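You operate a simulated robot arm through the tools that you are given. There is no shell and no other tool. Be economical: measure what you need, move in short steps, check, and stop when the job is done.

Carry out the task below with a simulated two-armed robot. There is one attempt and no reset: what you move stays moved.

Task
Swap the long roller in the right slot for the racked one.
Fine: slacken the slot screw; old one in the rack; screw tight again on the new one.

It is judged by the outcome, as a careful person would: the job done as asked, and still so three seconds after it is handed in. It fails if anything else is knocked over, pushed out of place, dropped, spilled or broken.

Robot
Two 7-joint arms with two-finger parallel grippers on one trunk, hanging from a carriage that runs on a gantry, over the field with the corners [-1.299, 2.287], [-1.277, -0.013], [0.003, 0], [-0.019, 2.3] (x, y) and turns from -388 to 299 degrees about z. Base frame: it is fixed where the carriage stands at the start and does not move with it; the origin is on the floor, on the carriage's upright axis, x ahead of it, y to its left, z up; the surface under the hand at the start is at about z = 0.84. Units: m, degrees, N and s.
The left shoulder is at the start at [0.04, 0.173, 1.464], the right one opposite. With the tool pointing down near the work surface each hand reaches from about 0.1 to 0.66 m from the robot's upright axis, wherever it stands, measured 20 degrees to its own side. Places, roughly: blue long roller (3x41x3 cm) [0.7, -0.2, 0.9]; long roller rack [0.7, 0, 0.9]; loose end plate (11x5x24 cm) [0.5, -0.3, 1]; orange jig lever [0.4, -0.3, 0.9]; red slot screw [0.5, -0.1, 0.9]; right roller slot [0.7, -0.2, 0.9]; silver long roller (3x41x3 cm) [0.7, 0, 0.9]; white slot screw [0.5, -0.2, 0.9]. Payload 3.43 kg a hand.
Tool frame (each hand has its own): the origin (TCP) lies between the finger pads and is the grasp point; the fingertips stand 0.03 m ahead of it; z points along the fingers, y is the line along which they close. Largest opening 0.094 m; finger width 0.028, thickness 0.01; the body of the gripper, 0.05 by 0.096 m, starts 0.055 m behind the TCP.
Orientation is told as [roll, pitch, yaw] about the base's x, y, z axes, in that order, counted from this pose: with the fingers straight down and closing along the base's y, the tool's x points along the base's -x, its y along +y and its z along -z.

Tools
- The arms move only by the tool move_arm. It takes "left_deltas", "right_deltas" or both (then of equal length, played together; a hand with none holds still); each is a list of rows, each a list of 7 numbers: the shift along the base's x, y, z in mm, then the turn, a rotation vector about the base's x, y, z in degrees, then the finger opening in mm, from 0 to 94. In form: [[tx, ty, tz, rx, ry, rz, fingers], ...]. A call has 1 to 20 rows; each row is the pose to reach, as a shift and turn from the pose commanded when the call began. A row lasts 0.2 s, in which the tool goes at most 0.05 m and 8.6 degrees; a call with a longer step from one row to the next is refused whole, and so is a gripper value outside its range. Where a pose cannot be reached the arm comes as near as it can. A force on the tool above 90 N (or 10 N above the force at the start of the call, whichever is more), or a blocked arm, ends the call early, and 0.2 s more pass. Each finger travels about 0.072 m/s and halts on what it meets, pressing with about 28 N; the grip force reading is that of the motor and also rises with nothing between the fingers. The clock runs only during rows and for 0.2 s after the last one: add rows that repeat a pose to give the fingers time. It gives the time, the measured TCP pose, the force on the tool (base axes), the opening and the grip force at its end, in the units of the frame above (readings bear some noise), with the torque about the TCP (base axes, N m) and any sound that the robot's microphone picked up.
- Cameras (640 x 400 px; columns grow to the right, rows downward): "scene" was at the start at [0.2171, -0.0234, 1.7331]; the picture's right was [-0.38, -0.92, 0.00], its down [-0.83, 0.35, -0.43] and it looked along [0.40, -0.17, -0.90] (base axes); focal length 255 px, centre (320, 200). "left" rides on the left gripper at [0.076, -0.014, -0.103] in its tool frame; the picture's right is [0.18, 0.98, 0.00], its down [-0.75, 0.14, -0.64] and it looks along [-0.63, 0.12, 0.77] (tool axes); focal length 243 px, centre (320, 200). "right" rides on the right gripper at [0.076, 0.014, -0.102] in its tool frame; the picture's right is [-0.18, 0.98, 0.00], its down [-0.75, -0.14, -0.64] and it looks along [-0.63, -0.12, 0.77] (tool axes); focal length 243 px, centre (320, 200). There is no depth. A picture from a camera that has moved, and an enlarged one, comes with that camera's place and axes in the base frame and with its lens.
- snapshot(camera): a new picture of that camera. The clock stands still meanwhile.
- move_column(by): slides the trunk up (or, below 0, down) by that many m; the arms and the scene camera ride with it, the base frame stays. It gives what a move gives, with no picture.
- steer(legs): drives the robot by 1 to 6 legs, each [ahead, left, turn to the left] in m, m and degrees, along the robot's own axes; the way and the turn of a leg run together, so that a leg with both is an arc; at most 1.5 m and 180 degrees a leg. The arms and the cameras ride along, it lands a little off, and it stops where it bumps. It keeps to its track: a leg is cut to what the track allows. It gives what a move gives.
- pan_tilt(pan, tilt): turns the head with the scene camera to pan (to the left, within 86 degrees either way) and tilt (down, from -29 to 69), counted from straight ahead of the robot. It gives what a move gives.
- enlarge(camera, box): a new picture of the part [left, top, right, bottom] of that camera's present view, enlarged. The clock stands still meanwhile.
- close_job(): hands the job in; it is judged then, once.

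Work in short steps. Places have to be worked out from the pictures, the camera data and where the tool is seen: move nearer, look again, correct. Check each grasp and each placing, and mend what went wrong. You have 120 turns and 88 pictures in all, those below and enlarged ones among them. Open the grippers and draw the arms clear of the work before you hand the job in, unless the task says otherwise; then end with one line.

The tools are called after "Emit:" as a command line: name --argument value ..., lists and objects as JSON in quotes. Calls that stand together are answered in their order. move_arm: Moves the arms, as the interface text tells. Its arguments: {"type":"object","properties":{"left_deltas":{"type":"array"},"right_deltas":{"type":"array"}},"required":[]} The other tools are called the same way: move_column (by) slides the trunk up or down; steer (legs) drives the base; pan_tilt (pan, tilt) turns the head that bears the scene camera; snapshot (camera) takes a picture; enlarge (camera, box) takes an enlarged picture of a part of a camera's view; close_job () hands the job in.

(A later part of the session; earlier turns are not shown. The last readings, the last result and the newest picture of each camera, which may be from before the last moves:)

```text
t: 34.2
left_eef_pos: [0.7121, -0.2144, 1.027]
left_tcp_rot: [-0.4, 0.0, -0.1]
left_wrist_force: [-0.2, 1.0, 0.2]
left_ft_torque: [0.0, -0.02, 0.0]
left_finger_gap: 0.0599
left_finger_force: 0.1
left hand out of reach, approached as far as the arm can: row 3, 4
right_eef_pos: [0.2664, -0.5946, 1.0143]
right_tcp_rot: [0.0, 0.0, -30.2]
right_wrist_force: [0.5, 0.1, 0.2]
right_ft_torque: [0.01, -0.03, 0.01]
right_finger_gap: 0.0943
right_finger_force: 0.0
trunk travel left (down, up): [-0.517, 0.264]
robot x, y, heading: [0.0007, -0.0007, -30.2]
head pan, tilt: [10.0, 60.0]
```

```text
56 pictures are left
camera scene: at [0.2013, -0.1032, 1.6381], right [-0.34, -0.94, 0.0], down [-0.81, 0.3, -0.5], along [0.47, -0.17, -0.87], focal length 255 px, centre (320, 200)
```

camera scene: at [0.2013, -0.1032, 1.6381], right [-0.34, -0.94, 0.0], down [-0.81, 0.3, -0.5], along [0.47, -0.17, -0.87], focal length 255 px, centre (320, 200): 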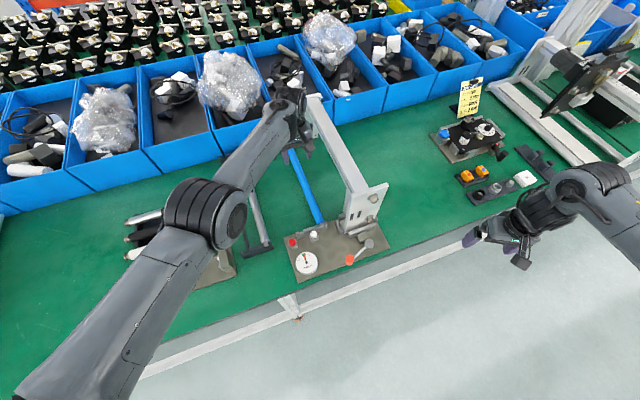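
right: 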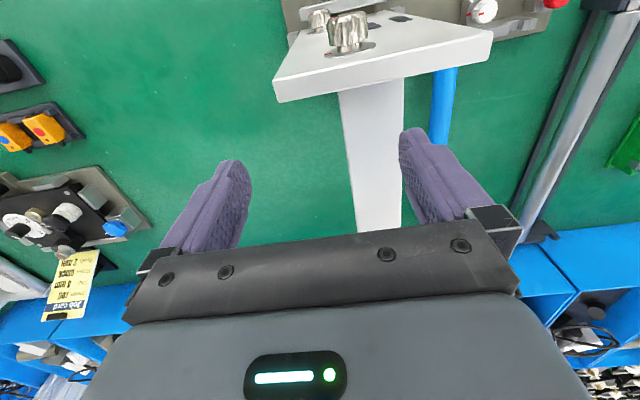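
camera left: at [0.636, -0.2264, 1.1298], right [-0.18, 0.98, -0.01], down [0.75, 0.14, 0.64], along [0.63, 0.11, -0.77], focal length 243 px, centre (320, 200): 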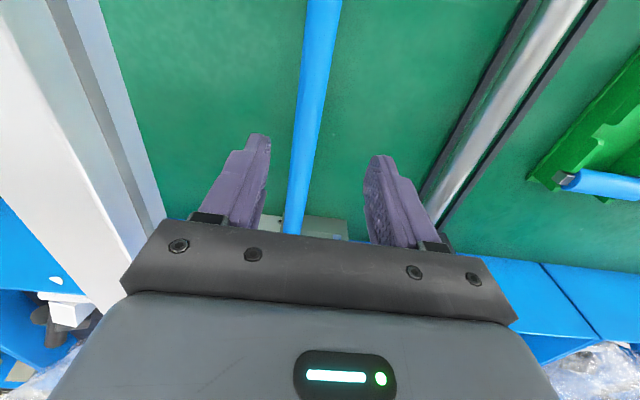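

Roller axis y≈-0.225, middle x≈0.72. Lower the trunk further and fine-centre the hand over it.

Emit:
move_column --by -0.06

Emit:
move_arm --left_deltas '[[5, -5, 10, 0, 0, 0, 60], [10, -10, 10, 0, 0, 0, 60], [10, -10, 10, 0, 0, 0, 60]]'

Emit:
snapshot --camera "left"

```text
t: 35.2
left_eef_pos: [0.712, -0.2144, 0.9674]
left_tcp_rot: [-0.4, 0.0, -0.4]
left_wrist_force: [-0.7, -0.3, 0.1]
left_ft_torque: [-0.02, -0.01, -0.01]
left_finger_gap: 0.0603
left_finger_force: 0.1
right_eef_pos: [0.266, -0.5944, 0.955]
right_tcp_rot: [0.0, 0.0, -30.2]
right_wrist_force: [0.4, 1.0, 1.0]
right_ft_torque: [-0.03, -0.01, 0.03]
right_finger_gap: 0.0944
right_finger_force: 0.2
trunk travel left (down, up): [-0.457, 0.324]
robot x, y, heading: [0.0012, 0.0007, -30.0]
head pan, tilt: [10.0, 60.0]
```

```text
t: 36.0
left_eef_pos: [0.7134, -0.2173, 0.9782]
left_tcp_rot: [-0.4, 0.0, -0.3]
left_wrist_force: [-0.9, -0.8, -1.2]
left_ft_torque: [-0.04, 0.03, 0.01]
left_finger_gap: 0.0601
left_finger_force: 0.2
left hand out of reach, approached as far as the arm can: row 1, 2, 3
right_eef_pos: [0.2665, -0.5949, 0.9544]
right_tcp_rot: [-0.1, 0.1, -30.2]
right_wrist_force: [0.3, -0.4, -0.4]
right_ft_torque: [0.02, 0.01, -0.01]
right_finger_gap: 0.0939
right_finger_force: 0.0
trunk travel left (down, up): [-0.457, 0.324]
robot x, y, heading: [0.0014, -0.0019, -30.3]
head pan, tilt: [10.0, 60.0]
```

```text
55 pictures are left
camera left: at [0.6365, -0.2287, 1.0805], right [-0.18, 0.98, -0.01], down [0.75, 0.14, 0.64], along [0.63, 0.11, -0.77], focal length 243 px, centre (320, 200)
```

left: 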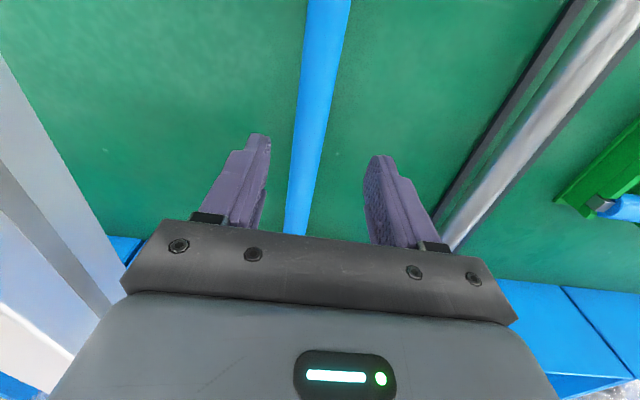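

Tilt the fingers 10° forward to gain reach, and centre over the roller.

Emit:
move_arm --left_deltas '[[0, 0, 0, 0, -5, 0, 60], [2, -3, 0, 0, -10, 0, 60], [5, -7, -10, 0, -10, 0, 60], [5, -7, -40, 0, -10, 0, 60], [5, -7, -45, 0, -10, 0, 60]]'

Emit:
snapshot --camera "left"

```text
t: 37.2
left_eef_pos: [0.7191, -0.2229, 0.9338]
left_tcp_rot: [-0.4, -10.0, -0.2]
left_wrist_force: [-0.6, -0.4, 0.0]
left_ft_torque: [0.0, 0.01, 0.03]
left_finger_gap: 0.0601
left_finger_force: 0.1
right_eef_pos: [0.2663, -0.5951, 0.9542]
right_tcp_rot: [0.0, -0.1, -30.3]
right_wrist_force: [-0.2, 0.1, -0.5]
right_ft_torque: [-0.01, 0.0, 0.04]
right_finger_gap: 0.0939
right_finger_force: 0.0
trunk travel left (down, up): [-0.457, 0.324]
robot x, y, heading: [0.0003, -0.0007, -30.0]
head pan, tilt: [10.0, 60.0]
```

```text
54 pictures are left
camera left: at [0.6257, -0.2351, 1.0213], right [-0.18, 0.98, -0.04], down [0.63, 0.14, 0.76], along [0.76, 0.11, -0.65], focal length 243 px, centre (320, 200)
```

left: 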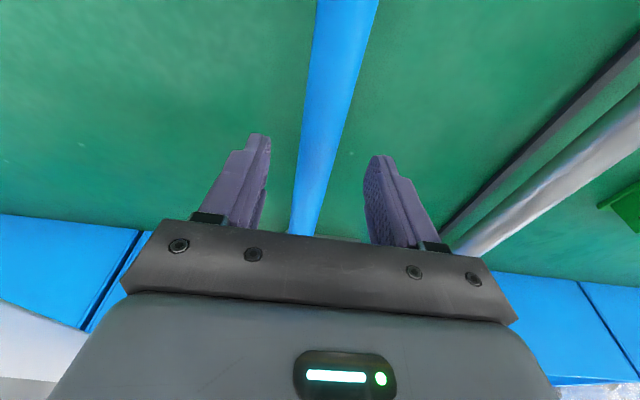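

Roller is centred between the fingers. Descend to about its axis height.

Emit:
move_arm --left_deltas '[[0, 0, -25, 0, 0, 0, 60], [0, 0, -45, 0, 0, 0, 60], [0, 0, -51, 0, 0, 0, 60], [0, 0, -51, 0, 0, 0, 60]]'

Emit:
snapshot --camera "left"

Emit:
snapshot --camera "scene"

```text
t: 38.2
left_eef_pos: [0.7111, -0.2183, 0.884]
left_tcp_rot: [-0.3, -9.9, -0.2]
left_wrist_force: [0.4, -0.4, -0.1]
left_ft_torque: [-0.01, 0.02, 0.04]
left_finger_gap: 0.06
left_finger_force: 0.1
left hand out of reach, approached as far as the arm can: row 2, 3, 4
right_eef_pos: [0.2648, -0.5941, 0.954]
right_tcp_rot: [0.0, -0.1, -30.2]
right_wrist_force: [-0.3, 0.0, -0.6]
right_ft_torque: [0.03, 0.05, 0.01]
right_finger_gap: 0.0939
right_finger_force: 0.1
trunk travel left (down, up): [-0.457, 0.324]
robot x, y, heading: [-0.0006, 0.0003, -30.1]
head pan, tilt: [10.0, 60.0]
```

```text
53 pictures are left
camera left: at [0.6185, -0.2307, 0.9719], right [-0.18, 0.98, -0.04], down [0.63, 0.14, 0.76], along [0.75, 0.11, -0.65], focal length 243 px, centre (320, 200)
```

left: 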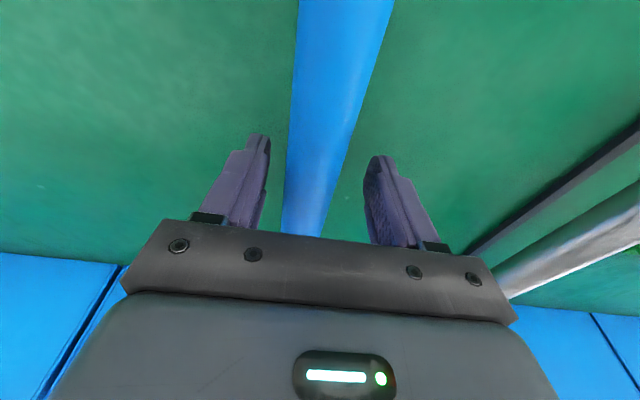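

```text
52 pictures are left
camera scene: at [0.2013, -0.1032, 1.5781], right [-0.35, -0.94, 0.0], down [-0.81, 0.3, -0.5], along [0.47, -0.17, -0.87], focal length 255 px, centre (320, 200)
```

scene: 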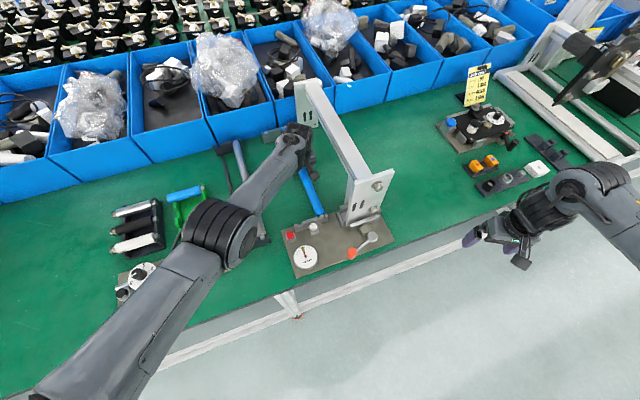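

Reach slipped as it went down; lift, drop the trunk another 8 cm, and retry with a bit more tilt.

Emit:
move_arm --left_deltas '[[4, -3, 30, 0, 0, 0, 60], [8, -5, 60, 0, 0, 0, 60], [8, -5, 95, 0, -3, 0, 60], [8, -5, 110, 0, -5, 0, 60]]'

Emit:
move_column --by -0.08

```text
t: 39.2
left_eef_pos: [0.7197, -0.2235, 0.9934]
left_tcp_rot: [-0.3, -15.0, -0.3]
left_wrist_force: [0.4, -0.6, -0.4]
left_ft_torque: [-0.02, -0.01, 0.01]
left_finger_gap: 0.0602
left_finger_force: 0.1
right_eef_pos: [0.2649, -0.5941, 0.9546]
right_tcp_rot: [0.0, -0.1, -30.2]
right_wrist_force: [-0.3, -0.7, 0.2]
right_ft_torque: [0.0, -0.01, -0.04]
right_finger_gap: 0.0938
right_finger_force: 0.1
trunk travel left (down, up): [-0.457, 0.324]
robot x, y, heading: [0.0016, 0.0016, -30.4]
head pan, tilt: [10.0, 60.0]
```

```text
t: 40.4
left_eef_pos: [0.7192, -0.2242, 0.9142]
left_tcp_rot: [-0.3, -15.0, -0.3]
left_wrist_force: [-0.5, 0.4, 0.2]
left_ft_torque: [-0.01, 0.0, -0.03]
left_finger_gap: 0.0597
left_finger_force: 0.0
right_eef_pos: [0.2648, -0.595, 0.8754]
right_tcp_rot: [0.0, -0.1, -30.2]
right_wrist_force: [0.6, -0.4, 0.0]
right_ft_torque: [-0.02, -0.01, -0.02]
right_finger_gap: 0.0942
right_finger_force: 0.0
trunk travel left (down, up): [-0.377, 0.404]
robot x, y, heading: [0.0025, -0.0021, -29.9]
head pan, tilt: [10.0, 60.0]
```

Raise the right hand too for safety while lowering the left onto the roller.

Emit:
move_arm --left_deltas '[[0, 0, -10, 0, 0, 0, 60], [0, -1, -20, 0, 0, 0, 60], [0, -1, -30, 0, 0, 0, 60], [0, -1, -30, 0, 0, 0, 60]]' --right_deltas '[[0, 0, 40, 0, 0, 0, 94], [0, 0, 80, 0, 0, 0, 94], [0, 0, 120, 0, 0, 0, 94], [0, 0, 150, 0, 0, 0, 94]]'

Emit:
snapshot --camera "left"

```text
t: 41.4
left_eef_pos: [0.72, -0.2258, 0.884]
left_tcp_rot: [-0.3, -15.0, -0.4]
left_wrist_force: [-0.3, -0.1, 0.1]
left_ft_torque: [-0.02, 0.0, 0.03]
left_finger_gap: 0.0601
left_finger_force: 0.0
right_eef_pos: [0.2645, -0.5937, 1.0203]
right_tcp_rot: [0.0, 0.0, -30.2]
right_wrist_force: [1.1, -0.4, 0.2]
right_ft_torque: [-0.02, -0.04, -0.01]
right_finger_gap: 0.094
right_finger_force: 0.1
trunk travel left (down, up): [-0.377, 0.404]
robot x, y, heading: [0.0024, -0.0014, -30.2]
head pan, tilt: [10.0, 60.0]
```

```text
51 pictures are left
camera left: at [0.6192, -0.2375, 0.9637], right [-0.17, 0.98, -0.05], down [0.56, 0.14, 0.81], along [0.81, 0.11, -0.58], focal length 243 px, centre (320, 200)
```

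left: 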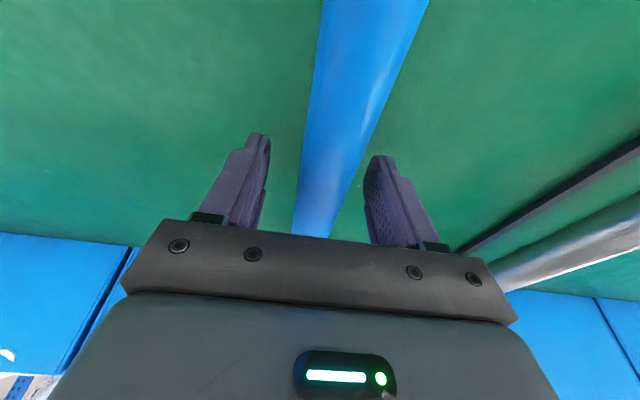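

Reached (0.720, -0.226, 0.884), roller between the pads. Close.

Emit:
move_arm --left_deltas '[[0, 0, 0, 0, 0, 0, 45], [0, 0, 0, 0, 0, 0, 30], [0, 0, 0, 0, 0, 0, 20], [0, 0, 0, 0, 0, 0, 20], [0, 0, 0, 0, 0, 0, 20]]'

```text
t: 42.6
left_eef_pos: [0.7195, -0.2258, 0.8837]
left_tcp_rot: [-0.4, -15.0, -0.2]
left_wrist_force: [0.8, 0.1, 0.3]
left_ft_torque: [-0.04, 0.04, 0.29]
left_finger_gap: 0.0306
left_finger_force: 27.5
right_eef_pos: [0.2649, -0.5945, 1.0199]
right_tcp_rot: [0.0, 0.1, -30.2]
right_wrist_force: [0.3, -0.9, -0.1]
right_ft_torque: [0.01, -0.03, -0.02]
right_finger_gap: 0.0939
right_finger_force: 0.1
trunk travel left (down, up): [-0.377, 0.404]
robot x, y, heading: [-0.0011, -0.0008, -30.3]
head pan, tilt: [10.0, 60.0]
```

Full 30.6 mm grip. Test lift gently, 10 mm.

Emit:
move_arm --left_deltas '[[0, 0, 3, 0, 0, 0, 20], [0, 0, 6, 0, 0, 0, 20], [0, 0, 10, 0, 0, 0, 20]]'

Emit:
snapshot --camera "scene"

```text
t: 43.4
left_eef_pos: [0.7187, -0.225, 0.893]
left_tcp_rot: [-0.2, -14.9, -0.4]
left_wrist_force: [0.1, 0.2, -3.2]
left_ft_torque: [0.03, -0.02, 0.02]
left_finger_gap: 0.0306
left_finger_force: 27.8
right_eef_pos: [0.2644, -0.5942, 1.0201]
right_tcp_rot: [0.1, 0.0, -30.3]
right_wrist_force: [0.3, 0.4, 0.0]
right_ft_torque: [-0.02, -0.01, -0.01]
right_finger_gap: 0.094
right_finger_force: 0.1
trunk travel left (down, up): [-0.377, 0.404]
robot x, y, heading: [-0.0014, 0.0001, -30.2]
head pan, tilt: [10.0, 60.0]
```

```text
50 pictures are left
camera scene: at [0.2011, -0.1032, 1.498], right [-0.35, -0.94, 0.0], down [-0.81, 0.3, -0.5], along [0.47, -0.17, -0.87], focal length 255 px, centre (320, 200)
```

scene: 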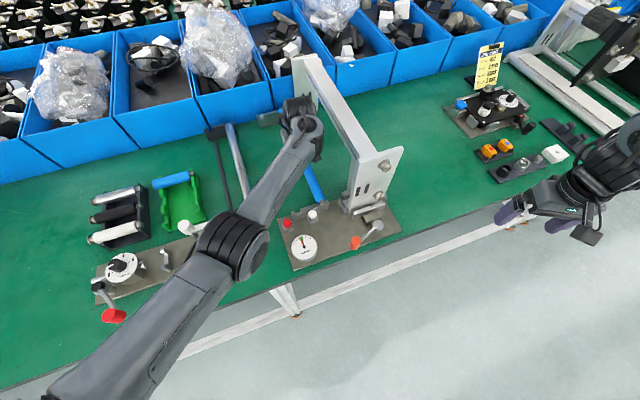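

It lifts freely with ~3 N and no torque: released and well balanced. The seat pose is TCP (0.7195, -0.2258, 0.884). I raise the trunk for a straight lift, then pull back to look at the rack before placing.

Emit:
move_arm --left_deltas '[[0, 0, 15, 0, 0, 0, 20], [0, 0, 35, 0, 0, 0, 20], [0, 0, 50, 0, 0, 0, 20]]'

Emit:
move_column --by 0.2

Emit:
snapshot --camera "scene"

```text
t: 44.2
left_eef_pos: [0.7186, -0.2239, 0.9437]
left_tcp_rot: [-0.3, -14.9, -0.4]
left_wrist_force: [-0.4, -0.5, -3.4]
left_ft_torque: [0.0, 0.02, 0.0]
left_finger_gap: 0.0306
left_finger_force: 28.0
right_eef_pos: [0.2647, -0.5943, 1.0197]
right_tcp_rot: [0.0, 0.0, -30.1]
right_wrist_force: [-0.9, 0.0, -1.0]
right_ft_torque: [-0.01, 0.0, -0.02]
right_finger_gap: 0.094
right_finger_force: 0.0
trunk travel left (down, up): [-0.377, 0.404]
robot x, y, heading: [-0.0024, 0.0004, -30.0]
head pan, tilt: [10.0, 60.0]
```

```text
t: 46.4
left_eef_pos: [0.718, -0.2243, 1.1442]
left_tcp_rot: [-0.3, -14.9, -0.3]
left_wrist_force: [0.1, 0.1, -3.7]
left_ft_torque: [-0.01, -0.01, -0.03]
left_finger_gap: 0.0307
left_finger_force: 28.2
right_eef_pos: [0.2642, -0.5935, 1.2199]
right_tcp_rot: [0.0, 0.1, -30.1]
right_wrist_force: [0.2, -0.1, 0.7]
right_ft_torque: [0.02, -0.02, 0.0]
right_finger_gap: 0.0939
right_finger_force: 0.0
trunk travel left (down, up): [-0.577, 0.204]
robot x, y, heading: [0.0025, -0.0006, -30.4]
head pan, tilt: [10.0, 60.0]
```

```text
49 pictures are left
camera scene: at [0.2011, -0.1032, 1.6979], right [-0.35, -0.94, 0.0], down [-0.81, 0.3, -0.5], along [0.47, -0.17, -0.87], focal length 255 px, centre (320, 200)
```

scene: 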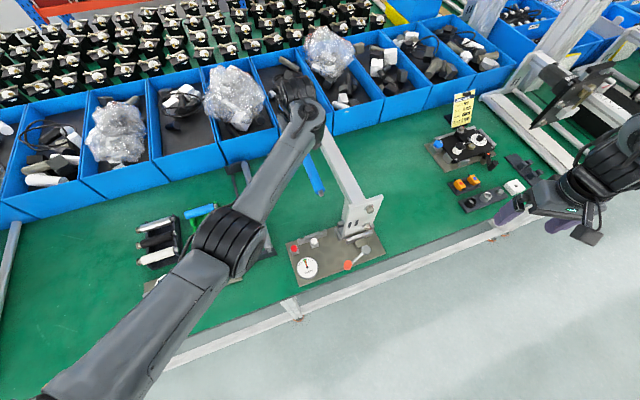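

Roller is up and clear. Move it left and back, to view the rack's near end.

Emit:
move_arm --left_deltas '[[-10, 30, 0, 0, 0, 0, 20], [-30, 60, 0, 0, 0, 0, 20], [-60, 90, 0, 0, 3, 0, 20], [-100, 105, 0, 0, 6, 0, 20], [-140, 110, 0, 0, 9, 0, 20], [-180, 110, -10, 0, 12, 0, 20], [-215, 110, -20, 0, 15, 0, 20], [-215, 110, -20, 0, 15, 0, 20]]'

Emit:
snapshot --camera "left"

Emit:
snapshot --camera "scene"

```text
t: 47.1
left_eef_pos: [0.6748, -0.1465, 1.1463]
left_tcp_rot: [-0.3, -14.6, -0.1]
left_wrist_force: [2.0, -7.4, -6.9]
left_ft_torque: [0.69, -0.26, 0.79]
left_finger_gap: 0.0306
left_finger_force: 28.0
right_eef_pos: [0.2639, -0.5935, 1.2206]
right_tcp_rot: [0.0, 0.0, -30.1]
right_wrist_force: [-0.6, -0.7, -0.4]
right_ft_torque: [0.01, 0.0, -0.03]
right_finger_gap: 0.094
right_finger_force: 0.0
trunk travel left (down, up): [-0.577, 0.204]
robot x, y, heading: [0.0021, -0.0028, -30.2]
head pan, tilt: [10.0, 60.0]
stopped in row 3 (left hand): the force on the tool passed its limit at 179 N (the readings are from after the stop); the commanded pose is now the measured one
```

```text
48 pictures are left
camera left: at [0.5749, -0.1594, 1.2262], right [-0.17, 0.98, -0.05], down [0.57, 0.14, 0.81], along [0.8, 0.11, -0.58], focal length 243 px, centre (320, 200)
```

left: 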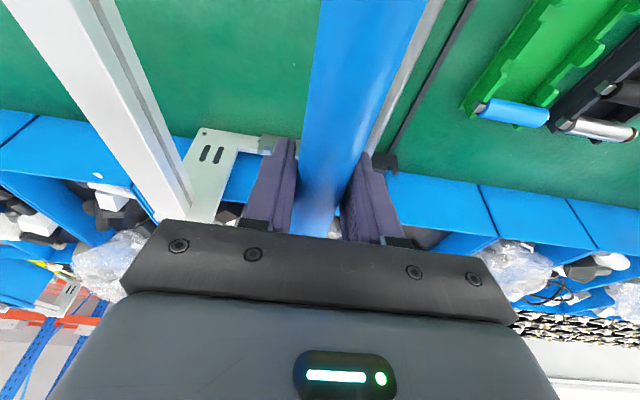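

```text
47 pictures are left
camera scene: at [0.2012, -0.1032, 1.698], right [-0.34, -0.94, 0.0], down [-0.81, 0.3, -0.5], along [0.47, -0.17, -0.87], focal length 255 px, centre (320, 200)
```

scene: 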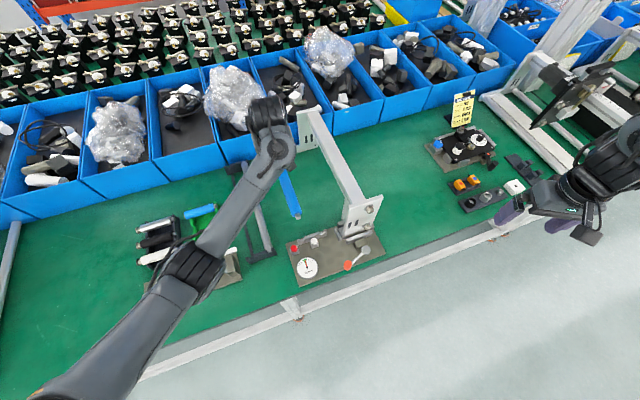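

A 179 N spike stopped the move though nothing is seen touching; grip intact. Tiny move to see if the force is real.

Emit:
move_arm --left_deltas '[[0, 0, 2, 0, 0, 0, 20], [0, 0, 4, 0, 0, 0, 20]]'

Emit:
enlarge --camera "scene" --box '[100, 80, 340, 300]'

```text
t: 47.8
left_eef_pos: [0.6749, -0.1467, 1.1496]
left_tcp_rot: [-0.4, -14.6, -0.2]
left_wrist_force: [-0.7, -0.5, -3.5]
left_ft_torque: [-0.05, -0.01, 0.0]
left_finger_gap: 0.0307
left_finger_force: 28.1
right_eef_pos: [0.2648, -0.5934, 1.2199]
right_tcp_rot: [-0.1, 0.0, -30.2]
right_wrist_force: [0.5, -0.2, 0.5]
right_ft_torque: [0.01, 0.0, 0.01]
right_finger_gap: 0.0941
right_finger_force: 0.0
trunk travel left (down, up): [-0.577, 0.204]
robot x, y, heading: [0.0006, -0.0005, -30.2]
head pan, tilt: [10.0, 60.0]
```

```text
1.82 times, centred on (220, 190) of scene
camera zoom: at [0.2011, -0.1032, 1.698], right [-0.35, -0.94, 0.0], down [-0.81, 0.3, -0.5], along [0.47, -0.17, -0.87], focal length 463 px, centre (502, 218)
```

zoom: 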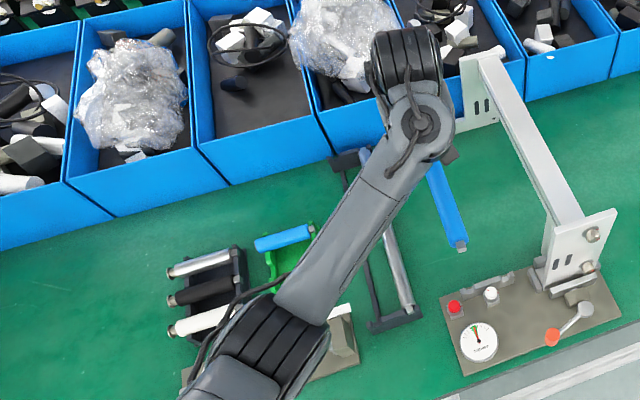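

The force was only a transient. The rack's near end is visible in the scene view; zooming on it.

Emit:
enlarge --camera "scene" --box '[235, 225, 285, 265]'

Emit:
enlarge --camera "scene" --box '[220, 140, 300, 200]'

```text
10.00 times, centred on (260, 245) of scene
camera zoom: at [0.2011, -0.1032, 1.698], right [-0.35, -0.94, 0.0], down [-0.81, 0.3, -0.5], along [0.47, -0.17, -0.87], focal length 2546 px, centre (920, -250)
```

zoom: 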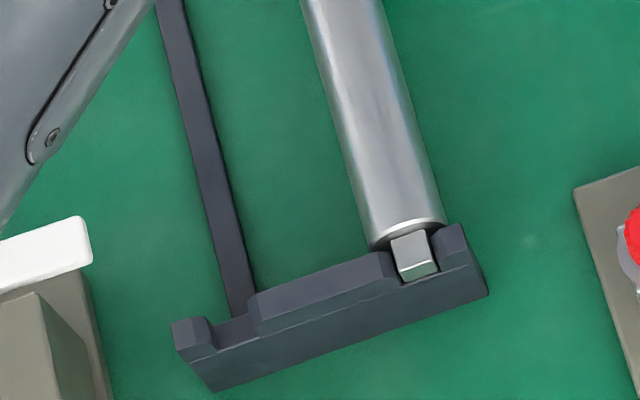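

```text
6.67 times, centred on (260, 170) of scene
camera zoom: at [0.2011, -0.1032, 1.698], right [-0.35, -0.94, 0.0], down [-0.81, 0.3, -0.5], along [0.47, -0.17, -0.87], focal length 1697 px, centre (720, 400)
```

zoom: 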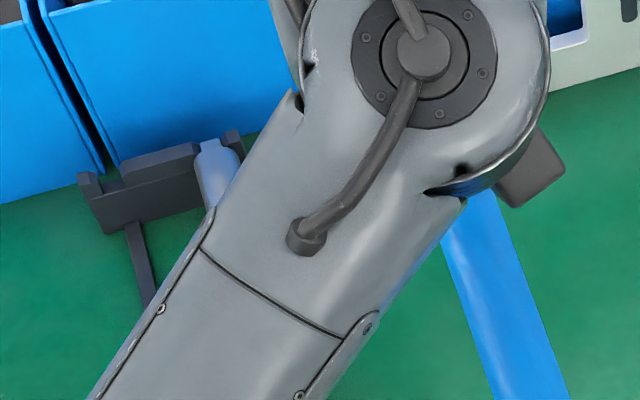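

Rack geometry is clear: empty seat at y≈0.022, silver at y≈-0.040, seats 62 mm apart, chamfered slots, ends at the same x as the jig. Move the blue roller slowly over the empty seat, high.

Emit:
move_arm --left_deltas '[[4, 15, -4, 0, 0, 0, 20], [8, 30, -8, 0, 0, 0, 20], [12, 45, -15, 0, 0, 0, 20], [16, 60, -25, 0, 0, 0, 20], [20, 75, -35, 0, 0, 0, 20], [24, 90, -45, 0, 0, 0, 20], [28, 105, -55, 0, 0, 0, 20], [32, 120, -65, 0, 0, 0, 20], [36, 135, -75, 0, 0, 0, 20], [40, 150, -85, 0, 0, 0, 20], [45, 165, -95, 0, 0, 0, 20], [45, 169, -100, 0, 0, 0, 20], [45, 169, -100, 0, 0, 0, 20]]'

Emit:
snapshot --camera "scene"

Emit:
snapshot --camera "left"

```text
t: 50.5
left_eef_pos: [0.7197, 0.0214, 1.0502]
left_tcp_rot: [-0.4, -14.6, -0.2]
left_wrist_force: [-0.3, 0.9, -3.5]
left_ft_torque: [-0.02, 0.02, -0.01]
left_finger_gap: 0.0308
left_finger_force: 28.2
right_eef_pos: [0.2637, -0.5947, 1.2206]
right_tcp_rot: [0.1, 0.0, -30.3]
right_wrist_force: [0.3, -0.1, 0.9]
right_ft_torque: [0.01, -0.03, -0.01]
right_finger_gap: 0.0939
right_finger_force: 0.1
trunk travel left (down, up): [-0.577, 0.204]
robot x, y, heading: [0.0007, -0.0008, -30.3]
head pan, tilt: [10.0, 60.0]
```

```text
43 pictures are left
camera scene: at [0.2012, -0.1033, 1.698], right [-0.35, -0.94, 0.0], down [-0.81, 0.3, -0.5], along [0.47, -0.17, -0.87], focal length 255 px, centre (320, 200)
```

scene: 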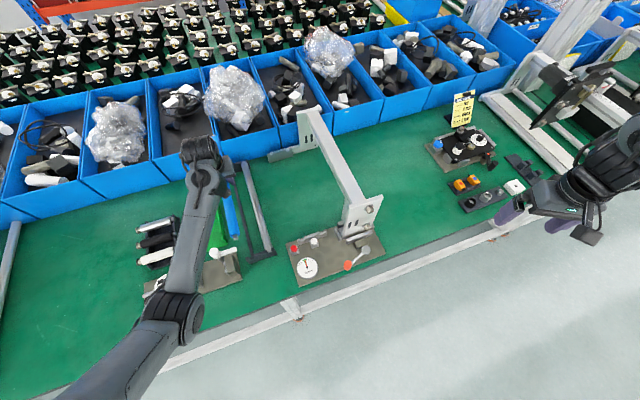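

```text
42 pictures are left
camera left: at [0.6204, 0.0102, 1.1303], right [-0.17, 0.98, -0.05], down [0.57, 0.14, 0.81], along [0.8, 0.11, -0.58], focal length 243 px, centre (320, 200)
```

left: 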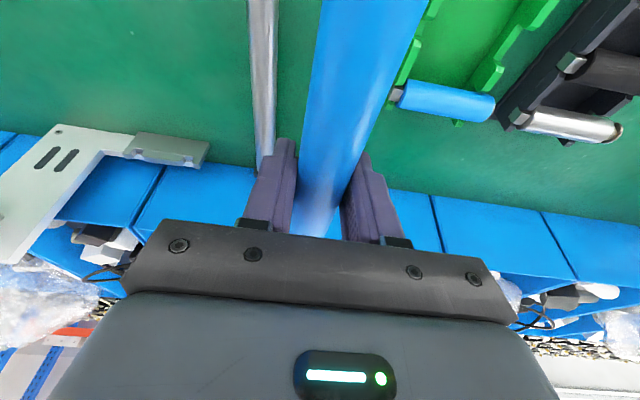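

Everything in view. Enlarging the scene for near-end alignment.

Emit:
enlarge --camera "scene" --box '[205, 205, 285, 265]'

Emit:
enlarge --camera "scene" --box '[200, 145, 280, 205]'

```text
6.67 times, centred on (245, 235) of scene
camera zoom: at [0.2012, -0.1033, 1.698], right [-0.35, -0.94, 0.0], down [-0.81, 0.3, -0.5], along [0.47, -0.17, -0.87], focal length 1697 px, centre (820, -33)
```

zoom: 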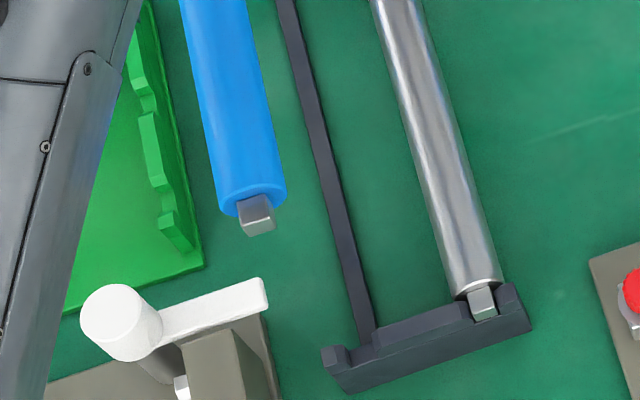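

```text
6.67 times, centred on (240, 175) of scene
camera zoom: at [0.2012, -0.1033, 1.698], right [-0.35, -0.94, 0.0], down [-0.81, 0.3, -0.5], along [0.47, -0.17, -0.87], focal length 1697 px, centre (853, 367)
```

zoom: 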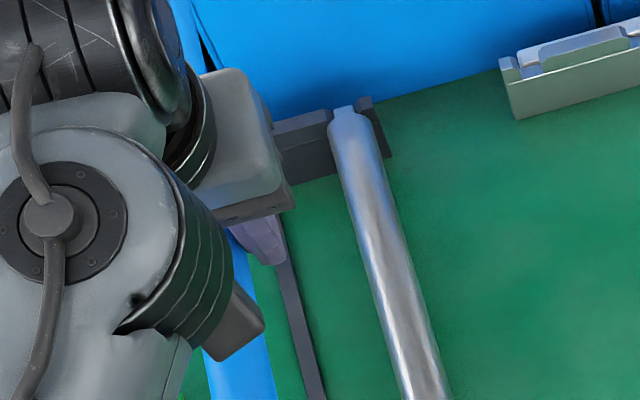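

Near ends match silver's x (0.530) and y is right to ~1 mm. Descend by trunk 10 cm, then check.

Emit:
move_column --by -0.1

Emit:
move_arm --left_deltas '[[0.5, -0.3, -8, 0, 0, 0, 20], [0.5, -0.3, -18, 0, 0, 0, 20], [0.5, -0.3, -28, 0, 0, 0, 20], [0.5, -0.3, -28, 0, 0, 0, 20]]'

Emit:
enlarge --camera "scene" --box '[200, 150, 300, 230]'

```text
t: 51.9
left_eef_pos: [0.7201, 0.023, 0.9503]
left_tcp_rot: [-0.4, -14.7, -0.1]
left_wrist_force: [-0.6, -0.4, -3.6]
left_ft_torque: [-0.02, -0.04, -0.01]
left_finger_gap: 0.0309
left_finger_force: 27.5
right_eef_pos: [0.2647, -0.5946, 1.1211]
right_tcp_rot: [-0.1, 0.0, -30.1]
right_wrist_force: [0.1, -0.6, 0.3]
right_ft_torque: [0.01, 0.0, 0.05]
right_finger_gap: 0.094
right_finger_force: 0.0
trunk travel left (down, up): [-0.477, 0.304]
robot x, y, heading: [0.0011, 0.0017, -30.0]
head pan, tilt: [10.0, 60.0]
```

```text
t: 52.9
left_eef_pos: [0.7207, 0.0221, 0.923]
left_tcp_rot: [-0.5, -14.6, -0.2]
left_wrist_force: [-0.2, 0.1, -3.8]
left_ft_torque: [0.01, -0.02, -0.01]
left_finger_gap: 0.0307
left_finger_force: 27.7
right_eef_pos: [0.265, -0.5936, 1.1207]
right_tcp_rot: [-0.1, -0.1, -30.2]
right_wrist_force: [0.0, -0.2, 0.1]
right_ft_torque: [-0.04, -0.01, 0.01]
right_finger_gap: 0.094
right_finger_force: 0.1
trunk travel left (down, up): [-0.477, 0.304]
robot x, y, heading: [-0.0014, -0.0003, -30.4]
head pan, tilt: [10.0, 60.0]
```

```text
5.00 times, centred on (250, 190) of scene
camera zoom: at [0.2012, -0.1033, 1.598], right [-0.35, -0.94, 0.0], down [-0.81, 0.3, -0.5], along [0.47, -0.17, -0.87], focal length 1273 px, centre (670, 250)
```

zoom: 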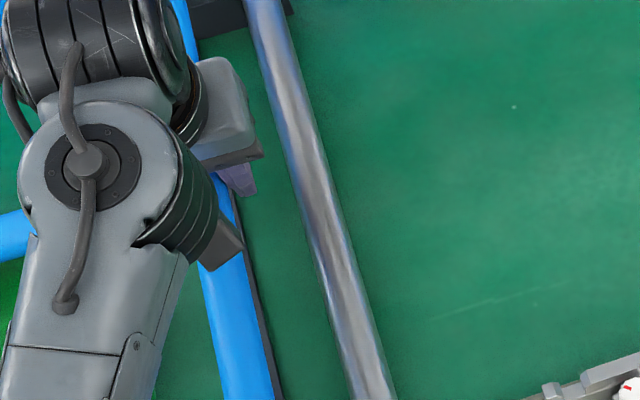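

Emit:
enlarge --camera "scene" --box '[215, 210, 295, 270]'

```text
6.67 times, centred on (255, 240) of scene
camera zoom: at [0.2012, -0.1033, 1.598], right [-0.35, -0.94, 0.0], down [-0.81, 0.3, -0.5], along [0.47, -0.17, -0.87], focal length 1697 px, centre (753, -67)
```

zoom: 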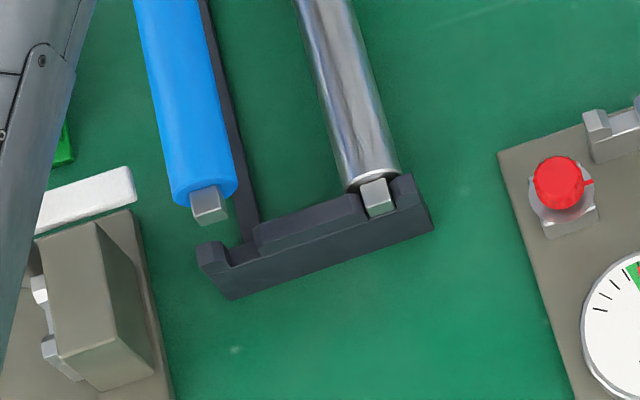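

Blue is about 1–2 mm too far left of the notch. Shift and descend with force watching.

Emit:
move_arm --left_deltas '[[0.5, -1.5, -6, 0, 0, 0, 20], [0.5, -1.5, -12, 0, 0, 0, 20], [0.5, -1.5, -18, 0, 0, 0, 20], [0.5, -1.5, -24, 0, 0, 0, 20]]'

Emit:
enlarge --camera "scene" --box '[215, 210, 295, 270]'

```text
t: 53.9
left_eef_pos: [0.7228, 0.0195, 0.8998]
left_tcp_rot: [-0.5, -14.8, -0.1]
left_wrist_force: [0.1, 2.0, 1.0]
left_ft_torque: [0.0, -0.86, 0.21]
left_finger_gap: 0.0307
left_finger_force: 27.8
right_eef_pos: [0.2654, -0.5946, 1.1214]
right_tcp_rot: [0.1, 0.0, -30.2]
right_wrist_force: [-0.8, -0.9, 0.9]
right_ft_torque: [0.03, 0.04, 0.0]
right_finger_gap: 0.0939
right_finger_force: 0.0
trunk travel left (down, up): [-0.477, 0.304]
robot x, y, heading: [0.0007, -0.0015, -30.1]
head pan, tilt: [10.0, 60.0]
```

```text
6.67 times, centred on (255, 240) of scene
camera zoom: at [0.2014, -0.1031, 1.5982], right [-0.34, -0.94, 0.0], down [-0.81, 0.3, -0.5], along [0.47, -0.17, -0.87], focal length 1697 px, centre (753, -67)
```

zoom: 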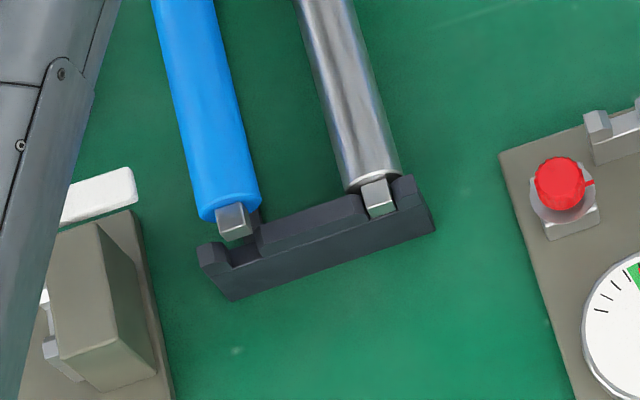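

Far journal touched the chamfer: force pushes toward +y, so I was too far right. Raise slightly, shift +2 mm, and retry.

Emit:
move_arm --left_deltas '[[0, 0.5, 4, 0, 0, 0, 20], [-1, 2, 4, 0, 0, 0, 20], [-1, 2, 0, 0, 0, 0, 20], [-1, 2, -5, 0, 0, 0, 20]]'

```text
t: 54.9
left_eef_pos: [0.7215, 0.0237, 0.8941]
left_tcp_rot: [-0.5, -14.8, 0.0]
left_wrist_force: [0.1, 1.7, 1.6]
left_ft_torque: [0.0, -0.86, 0.3]
left_finger_gap: 0.0312
left_finger_force: 28.3
right_eef_pos: [0.2639, -0.5942, 1.121]
right_tcp_rot: [0.1, 0.0, -30.2]
right_wrist_force: [-0.7, 0.4, -0.2]
right_ft_torque: [0.02, 0.02, 0.01]
right_finger_gap: 0.094
right_finger_force: 0.1
trunk travel left (down, up): [-0.477, 0.304]
robot x, y, heading: [0.0001, -0.0014, -30.1]
head pan, tilt: [10.0, 60.0]
```

Emit:
enlarge --camera "scene" --box '[170, 90, 300, 270]'

Emit:
snapshot --camera "left"

```text
2.22 times, centred on (235, 180) of scene
camera zoom: at [0.2014, -0.1031, 1.5982], right [-0.34, -0.94, 0.0], down [-0.81, 0.3, -0.5], along [0.47, -0.17, -0.87], focal length 566 px, centre (509, 244)
```

zoom: 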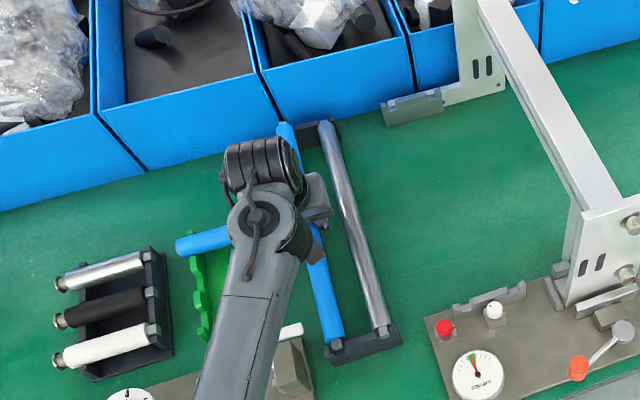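

```text
35 pictures are left
camera left: at [0.6212, 0.0107, 0.974], right [-0.17, 0.98, -0.05], down [0.57, 0.14, 0.81], along [0.81, 0.11, -0.58], focal length 243 px, centre (320, 200)
```

left: 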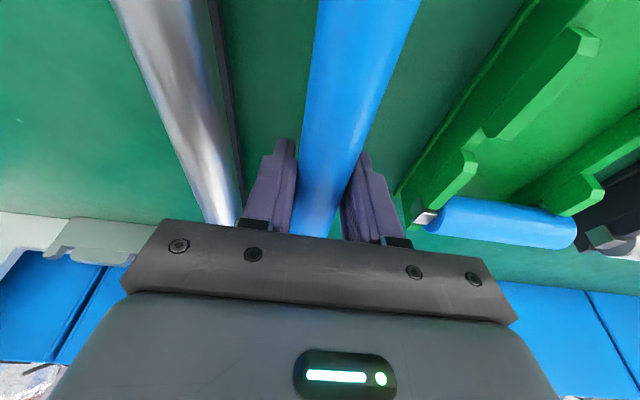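

Emit:
enlarge --camera "scene" --box '[205, 135, 253, 165]'

```text
13.33 times, centred on (229, 150) of scene
camera zoom: at [0.2014, -0.1031, 1.5982], right [-0.34, -0.94, 0.0], down [-0.81, 0.3, -0.5], along [0.47, -0.17, -0.87], focal length 3395 px, centre (1533, 867)
```

zoom: 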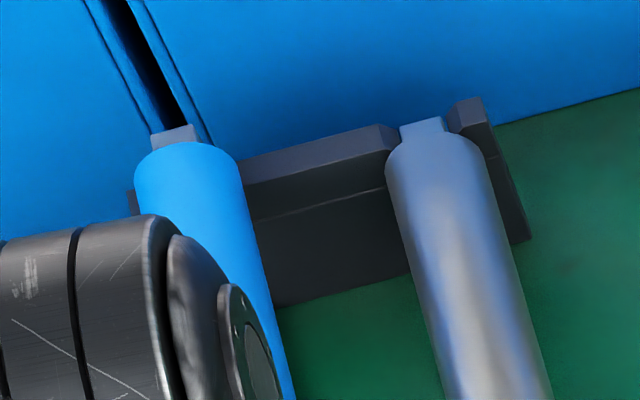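

The near journal looks down in its notch but the far end is still high, with a +y push. Lift 15 mm, shift +2 mm with a slight +yaw, and come down again.

Emit:
move_arm --left_deltas '[[0, 0, 8, 0, 0, 0, 20], [0, 0, 15, 0, 0, 0.3, 20], [-1, 1.5, 15, 0, 0, 0.6, 20], [-1, 1.5, 15, 0, 0, 0.6, 20]]'

Emit:
enlarge --camera "scene" --box '[200, 130, 264, 170]'

Emit:
enlarge --camera "scene" --box '[225, 220, 289, 260]'

```text
t: 55.9
left_eef_pos: [0.7199, 0.0231, 0.9086]
left_tcp_rot: [-0.4, -14.6, 0.4]
left_wrist_force: [-0.5, -0.3, -4.0]
left_ft_torque: [-0.04, -0.03, 0.02]
left_finger_gap: 0.0305
left_finger_force: 28.3
right_eef_pos: [0.2638, -0.5937, 1.12]
right_tcp_rot: [0.0, 0.1, -30.3]
right_wrist_force: [-0.8, 1.0, -0.1]
right_ft_torque: [0.01, -0.01, 0.01]
right_finger_gap: 0.094
right_finger_force: 0.0
trunk travel left (down, up): [-0.477, 0.304]
robot x, y, heading: [-0.0017, -0.0025, -30.0]
head pan, tilt: [10.0, 60.0]
```

```text
10.00 times, centred on (232, 150) of scene
camera zoom: at [0.2012, -0.1033, 1.598], right [-0.35, -0.94, 0.0], down [-0.81, 0.3, -0.5], along [0.47, -0.17, -0.87], focal length 2546 px, centre (1200, 700)
```

zoom: 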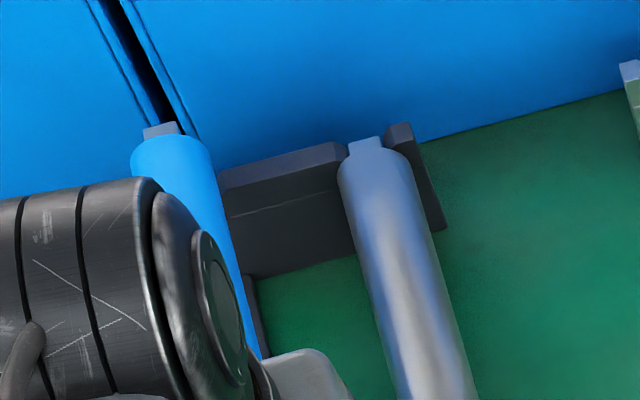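

```text
10.00 times, centred on (257, 240) of scene
camera zoom: at [0.2012, -0.1033, 1.598], right [-0.35, -0.94, 0.0], down [-0.81, 0.3, -0.5], along [0.47, -0.17, -0.87], focal length 2546 px, centre (950, -200)
```

zoom: 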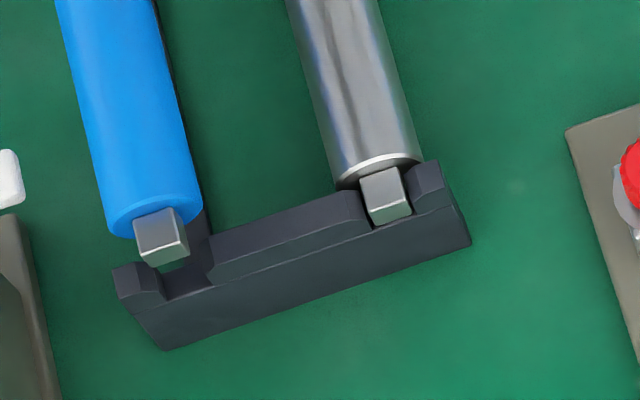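

Geometry check: both ends now line up laterally within 1 mm; the roller is just tilted ~0.9° (far end 6 mm high). I level it by pitching and descend.

Emit:
move_arm --left_deltas '[[0, 0, 0, 0, 0.9, 0, 20], [0, 0, -6, 0, 0.9, 0, 20], [0, 0, -12, 0, 0.9, 0, 20], [0, 0, -17, 0, 0.9, 0, 20], [0, 0, -22, 0, 0.9, 0, 20]]'

```text
t: 57.1
left_eef_pos: [0.7198, 0.0223, 0.8878]
left_tcp_rot: [-0.3, -13.7, 0.4]
left_wrist_force: [0.9, -1.0, 0.6]
left_ft_torque: [0.01, 0.83, 0.07]
left_finger_gap: 0.031
left_finger_force: 27.9
right_eef_pos: [0.2645, -0.5931, 1.1209]
right_tcp_rot: [0.0, 0.0, -30.2]
right_wrist_force: [-0.4, 1.1, 0.6]
right_ft_torque: [-0.01, 0.01, -0.01]
right_finger_gap: 0.0939
right_finger_force: 0.1
trunk travel left (down, up): [-0.477, 0.304]
robot x, y, heading: [-0.0006, -0.0005, -30.0]
head pan, tilt: [10.0, 60.0]
```

Now the near end is in contact. Check both ends.

Emit:
enlarge --camera "scene" --box '[200, 130, 264, 170]'

Emit:
enlarge --camera "scene" --box '[225, 220, 289, 260]'

```text
10.00 times, centred on (232, 150) of scene
camera zoom: at [0.2012, -0.1033, 1.5981], right [-0.35, -0.94, 0.0], down [-0.81, 0.3, -0.5], along [0.47, -0.17, -0.87], focal length 2546 px, centre (1200, 700)
```

zoom: 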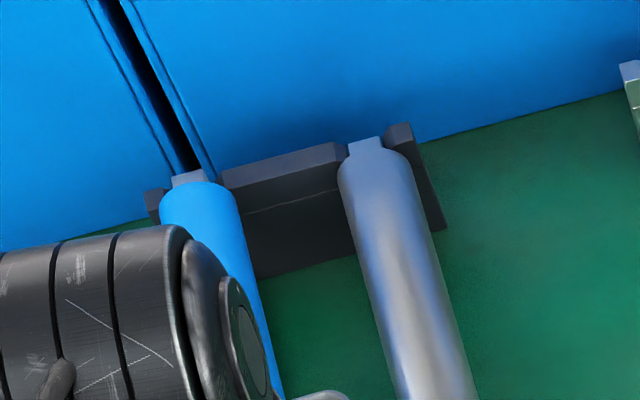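

```text
10.00 times, centred on (257, 240) of scene
camera zoom: at [0.2012, -0.1033, 1.5981], right [-0.35, -0.94, 0.0], down [-0.81, 0.3, -0.5], along [0.47, -0.17, -0.87], focal length 2546 px, centre (950, -200)
```

zoom: 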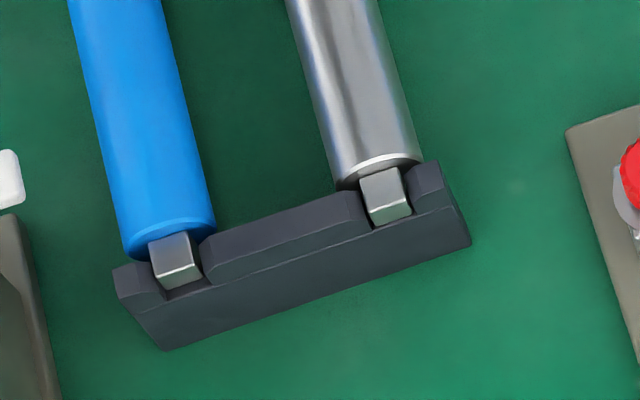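

Both journals are entering their notches. Press down 5 mm more.

Emit:
move_arm --left_deltas '[[0, 0, -2, 0, 0, 0, 20], [0, 0, -4, 0, 0, 0, 20], [0, 0, -5.5, 0, 0, 0, 20]]'

```text
t: 57.9
left_eef_pos: [0.7202, 0.0233, 0.8838]
left_tcp_rot: [-0.5, -14.0, 0.4]
left_wrist_force: [-10.8, 1.5, 21.5]
left_ft_torque: [0.01, 0.06, 0.09]
left_finger_gap: 0.031
left_finger_force: 28.3
right_eef_pos: [0.2643, -0.5936, 1.1202]
right_tcp_rot: [-0.1, 0.0, -30.1]
right_wrist_force: [-0.2, 0.2, -0.3]
right_ft_torque: [0.0, 0.0, 0.02]
right_finger_gap: 0.0939
right_finger_force: 0.0
trunk travel left (down, up): [-0.477, 0.304]
robot x, y, heading: [-0.0004, -0.0013, -30.3]
head pan, tilt: [10.0, 60.0]
```

Seated on both ends (torque balanced at 0.884). Ease off and open slightly, then lift straight up.

Emit:
move_arm --left_deltas '[[0, 0, 1.5, 0, 0, 0, 20], [0, 0, 1.5, 0, 0, 0, 34], [0, 0, 1.5, 0, 0, 0, 44], [0, 0, 1.5, 0, 0, 0, 44], [0, 0, 20, 0, 0, 0, 44], [0, 0, 45, 0, 0, 0, 44], [0, 0, 75, 0, 0, 0, 44], [0, 0, 75, 0, 0, 0, 44]]'

Emit:
snapshot --camera "left"

Emit:
enlarge --camera "scene" --box '[170, 110, 330, 270]'

```text
t: 59.7
left_eef_pos: [0.7168, 0.0251, 0.9563]
left_tcp_rot: [-0.4, -13.7, 0.3]
left_wrist_force: [0.1, -0.2, -0.2]
left_ft_torque: [-0.01, -0.03, 0.01]
left_finger_gap: 0.044
left_finger_force: 0.0
right_eef_pos: [0.2639, -0.5935, 1.1215]
right_tcp_rot: [0.0, 0.0, -30.2]
right_wrist_force: [0.3, -0.3, -0.6]
right_ft_torque: [0.01, -0.01, 0.02]
right_finger_gap: 0.0943
right_finger_force: 0.0
trunk travel left (down, up): [-0.477, 0.304]
robot x, y, heading: [0.0021, -0.0046, -30.1]
head pan, tilt: [10.0, 60.0]
```

```text
29 pictures are left
camera left: at [0.6192, 0.0125, 1.0381], right [-0.18, 0.98, -0.05], down [0.58, 0.15, 0.8], along [0.79, 0.12, -0.6], focal length 243 px, centre (320, 200)
```

left: 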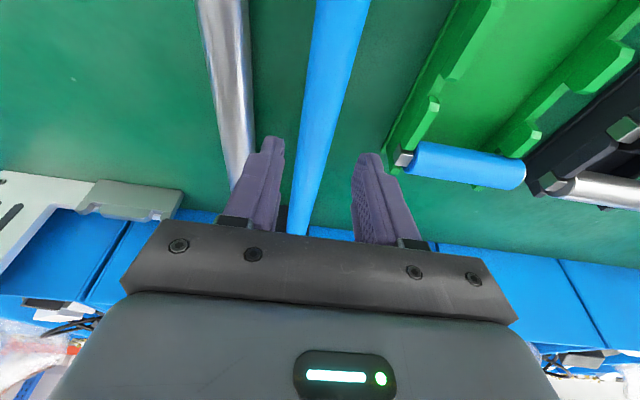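

```text
2.50 times, centred on (250, 190) of scene
camera zoom: at [0.2012, -0.1033, 1.598], right [-0.35, -0.94, 0.0], down [-0.81, 0.3, -0.5], along [0.47, -0.17, -0.87], focal length 636 px, centre (495, 225)
```

zoom: 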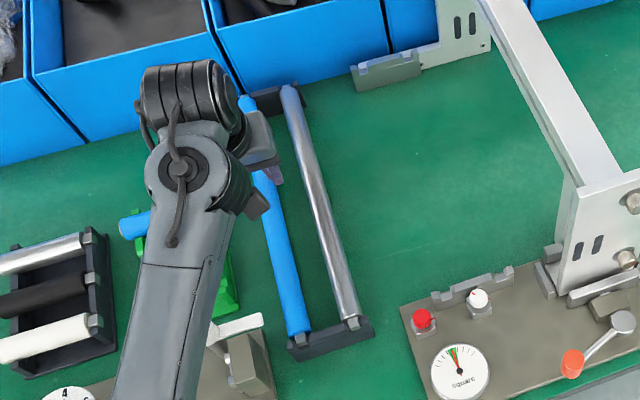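

Blue is racked. Move over to silver (y≈-0.041) at height and descend with a 44 mm opening.

Emit:
move_arm --left_deltas '[[1, -20, 0, 0, 0, 0, 44], [2, -40, 0, 0, 0, 0, 44], [2, -60, 0, 0, 0, -0.3, 44], [2, -65, 0, 0, 0, -0.3, 44], [2, -65, -15, 0, 0, -0.3, 44], [2, -65, -25, 0, 0, -0.3, 44], [2, -65, -25, 0, 0, -0.3, 44]]'

Emit:
snapshot --camera "left"

```text
t: 61.3
left_eef_pos: [0.7219, -0.0417, 0.9324]
left_tcp_rot: [-0.4, -13.8, 0.2]
left_wrist_force: [-0.7, 0.2, -0.5]
left_ft_torque: [0.02, 0.01, 0.01]
left_finger_gap: 0.0442
left_finger_force: 0.0
right_eef_pos: [0.2645, -0.5939, 1.1204]
right_tcp_rot: [-0.1, 0.0, -30.2]
right_wrist_force: [1.0, -0.1, -0.6]
right_ft_torque: [0.03, 0.03, -0.01]
right_finger_gap: 0.094
right_finger_force: 0.1
trunk travel left (down, up): [-0.477, 0.304]
robot x, y, heading: [-0.0003, 0.0023, -30.2]
head pan, tilt: [10.0, 60.0]
```

```text
27 pictures are left
camera left: at [0.6229, -0.0537, 1.013], right [-0.18, 0.98, -0.05], down [0.58, 0.15, 0.8], along [0.8, 0.12, -0.6], focal length 243 px, centre (320, 200)
```

left: 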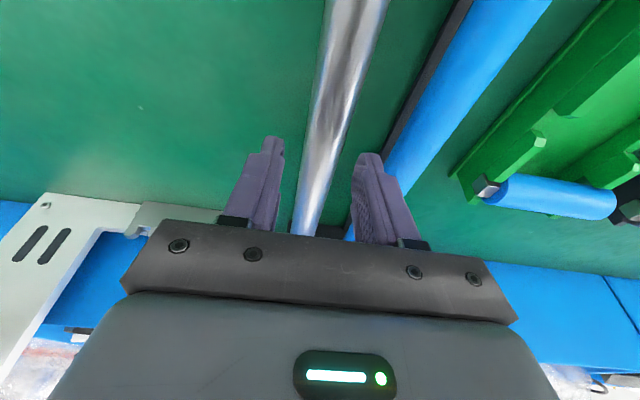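

Silver sits slightly toward +y of finger centre; shift +2 mm, descend and close.

Emit:
move_arm --left_deltas '[[-1, 2, 0, 0, 0, 0, 44], [-1, 2, -15, 0, 0, 0, 44], [-1, 2, -30, 0, 0, 0, 44], [-1, 2, -42, 0, 0, 0, 44], [-1, 2, -47, 0, 0, 0, 44], [-1, 2, -47, 0, 0, 0, 44]]'

Emit:
snapshot --camera "left"

```text
t: 62.7
left_eef_pos: [0.7205, -0.0382, 0.8841]
left_tcp_rot: [-0.4, -13.7, 0.1]
left_wrist_force: [0.1, 0.4, 0.1]
left_ft_torque: [0.03, -0.02, 0.01]
left_finger_gap: 0.0441
left_finger_force: 0.0
right_eef_pos: [0.2646, -0.5945, 1.1191]
right_tcp_rot: [0.0, -0.1, -30.2]
right_wrist_force: [-0.7, -0.8, -0.3]
right_ft_torque: [0.02, -0.01, -0.02]
right_finger_gap: 0.0938
right_finger_force: 0.1
trunk travel left (down, up): [-0.477, 0.304]
robot x, y, heading: [-0.0001, 0.0018, -30.3]
head pan, tilt: [10.0, 60.0]
```

```text
26 pictures are left
camera left: at [0.6216, -0.0516, 0.9664], right [-0.18, 0.98, -0.05], down [0.58, 0.15, 0.8], along [0.8, 0.12, -0.6], focal length 243 px, centre (320, 200)
```

left: 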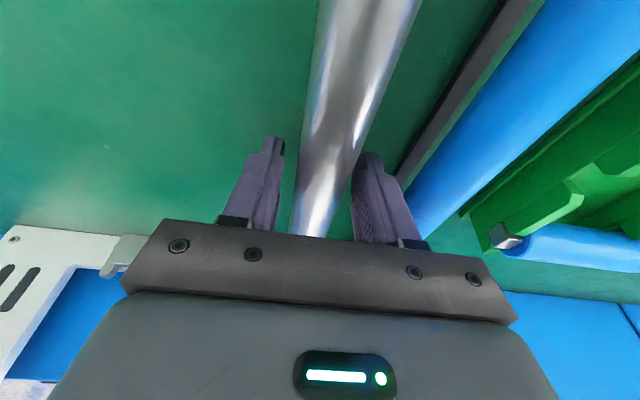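

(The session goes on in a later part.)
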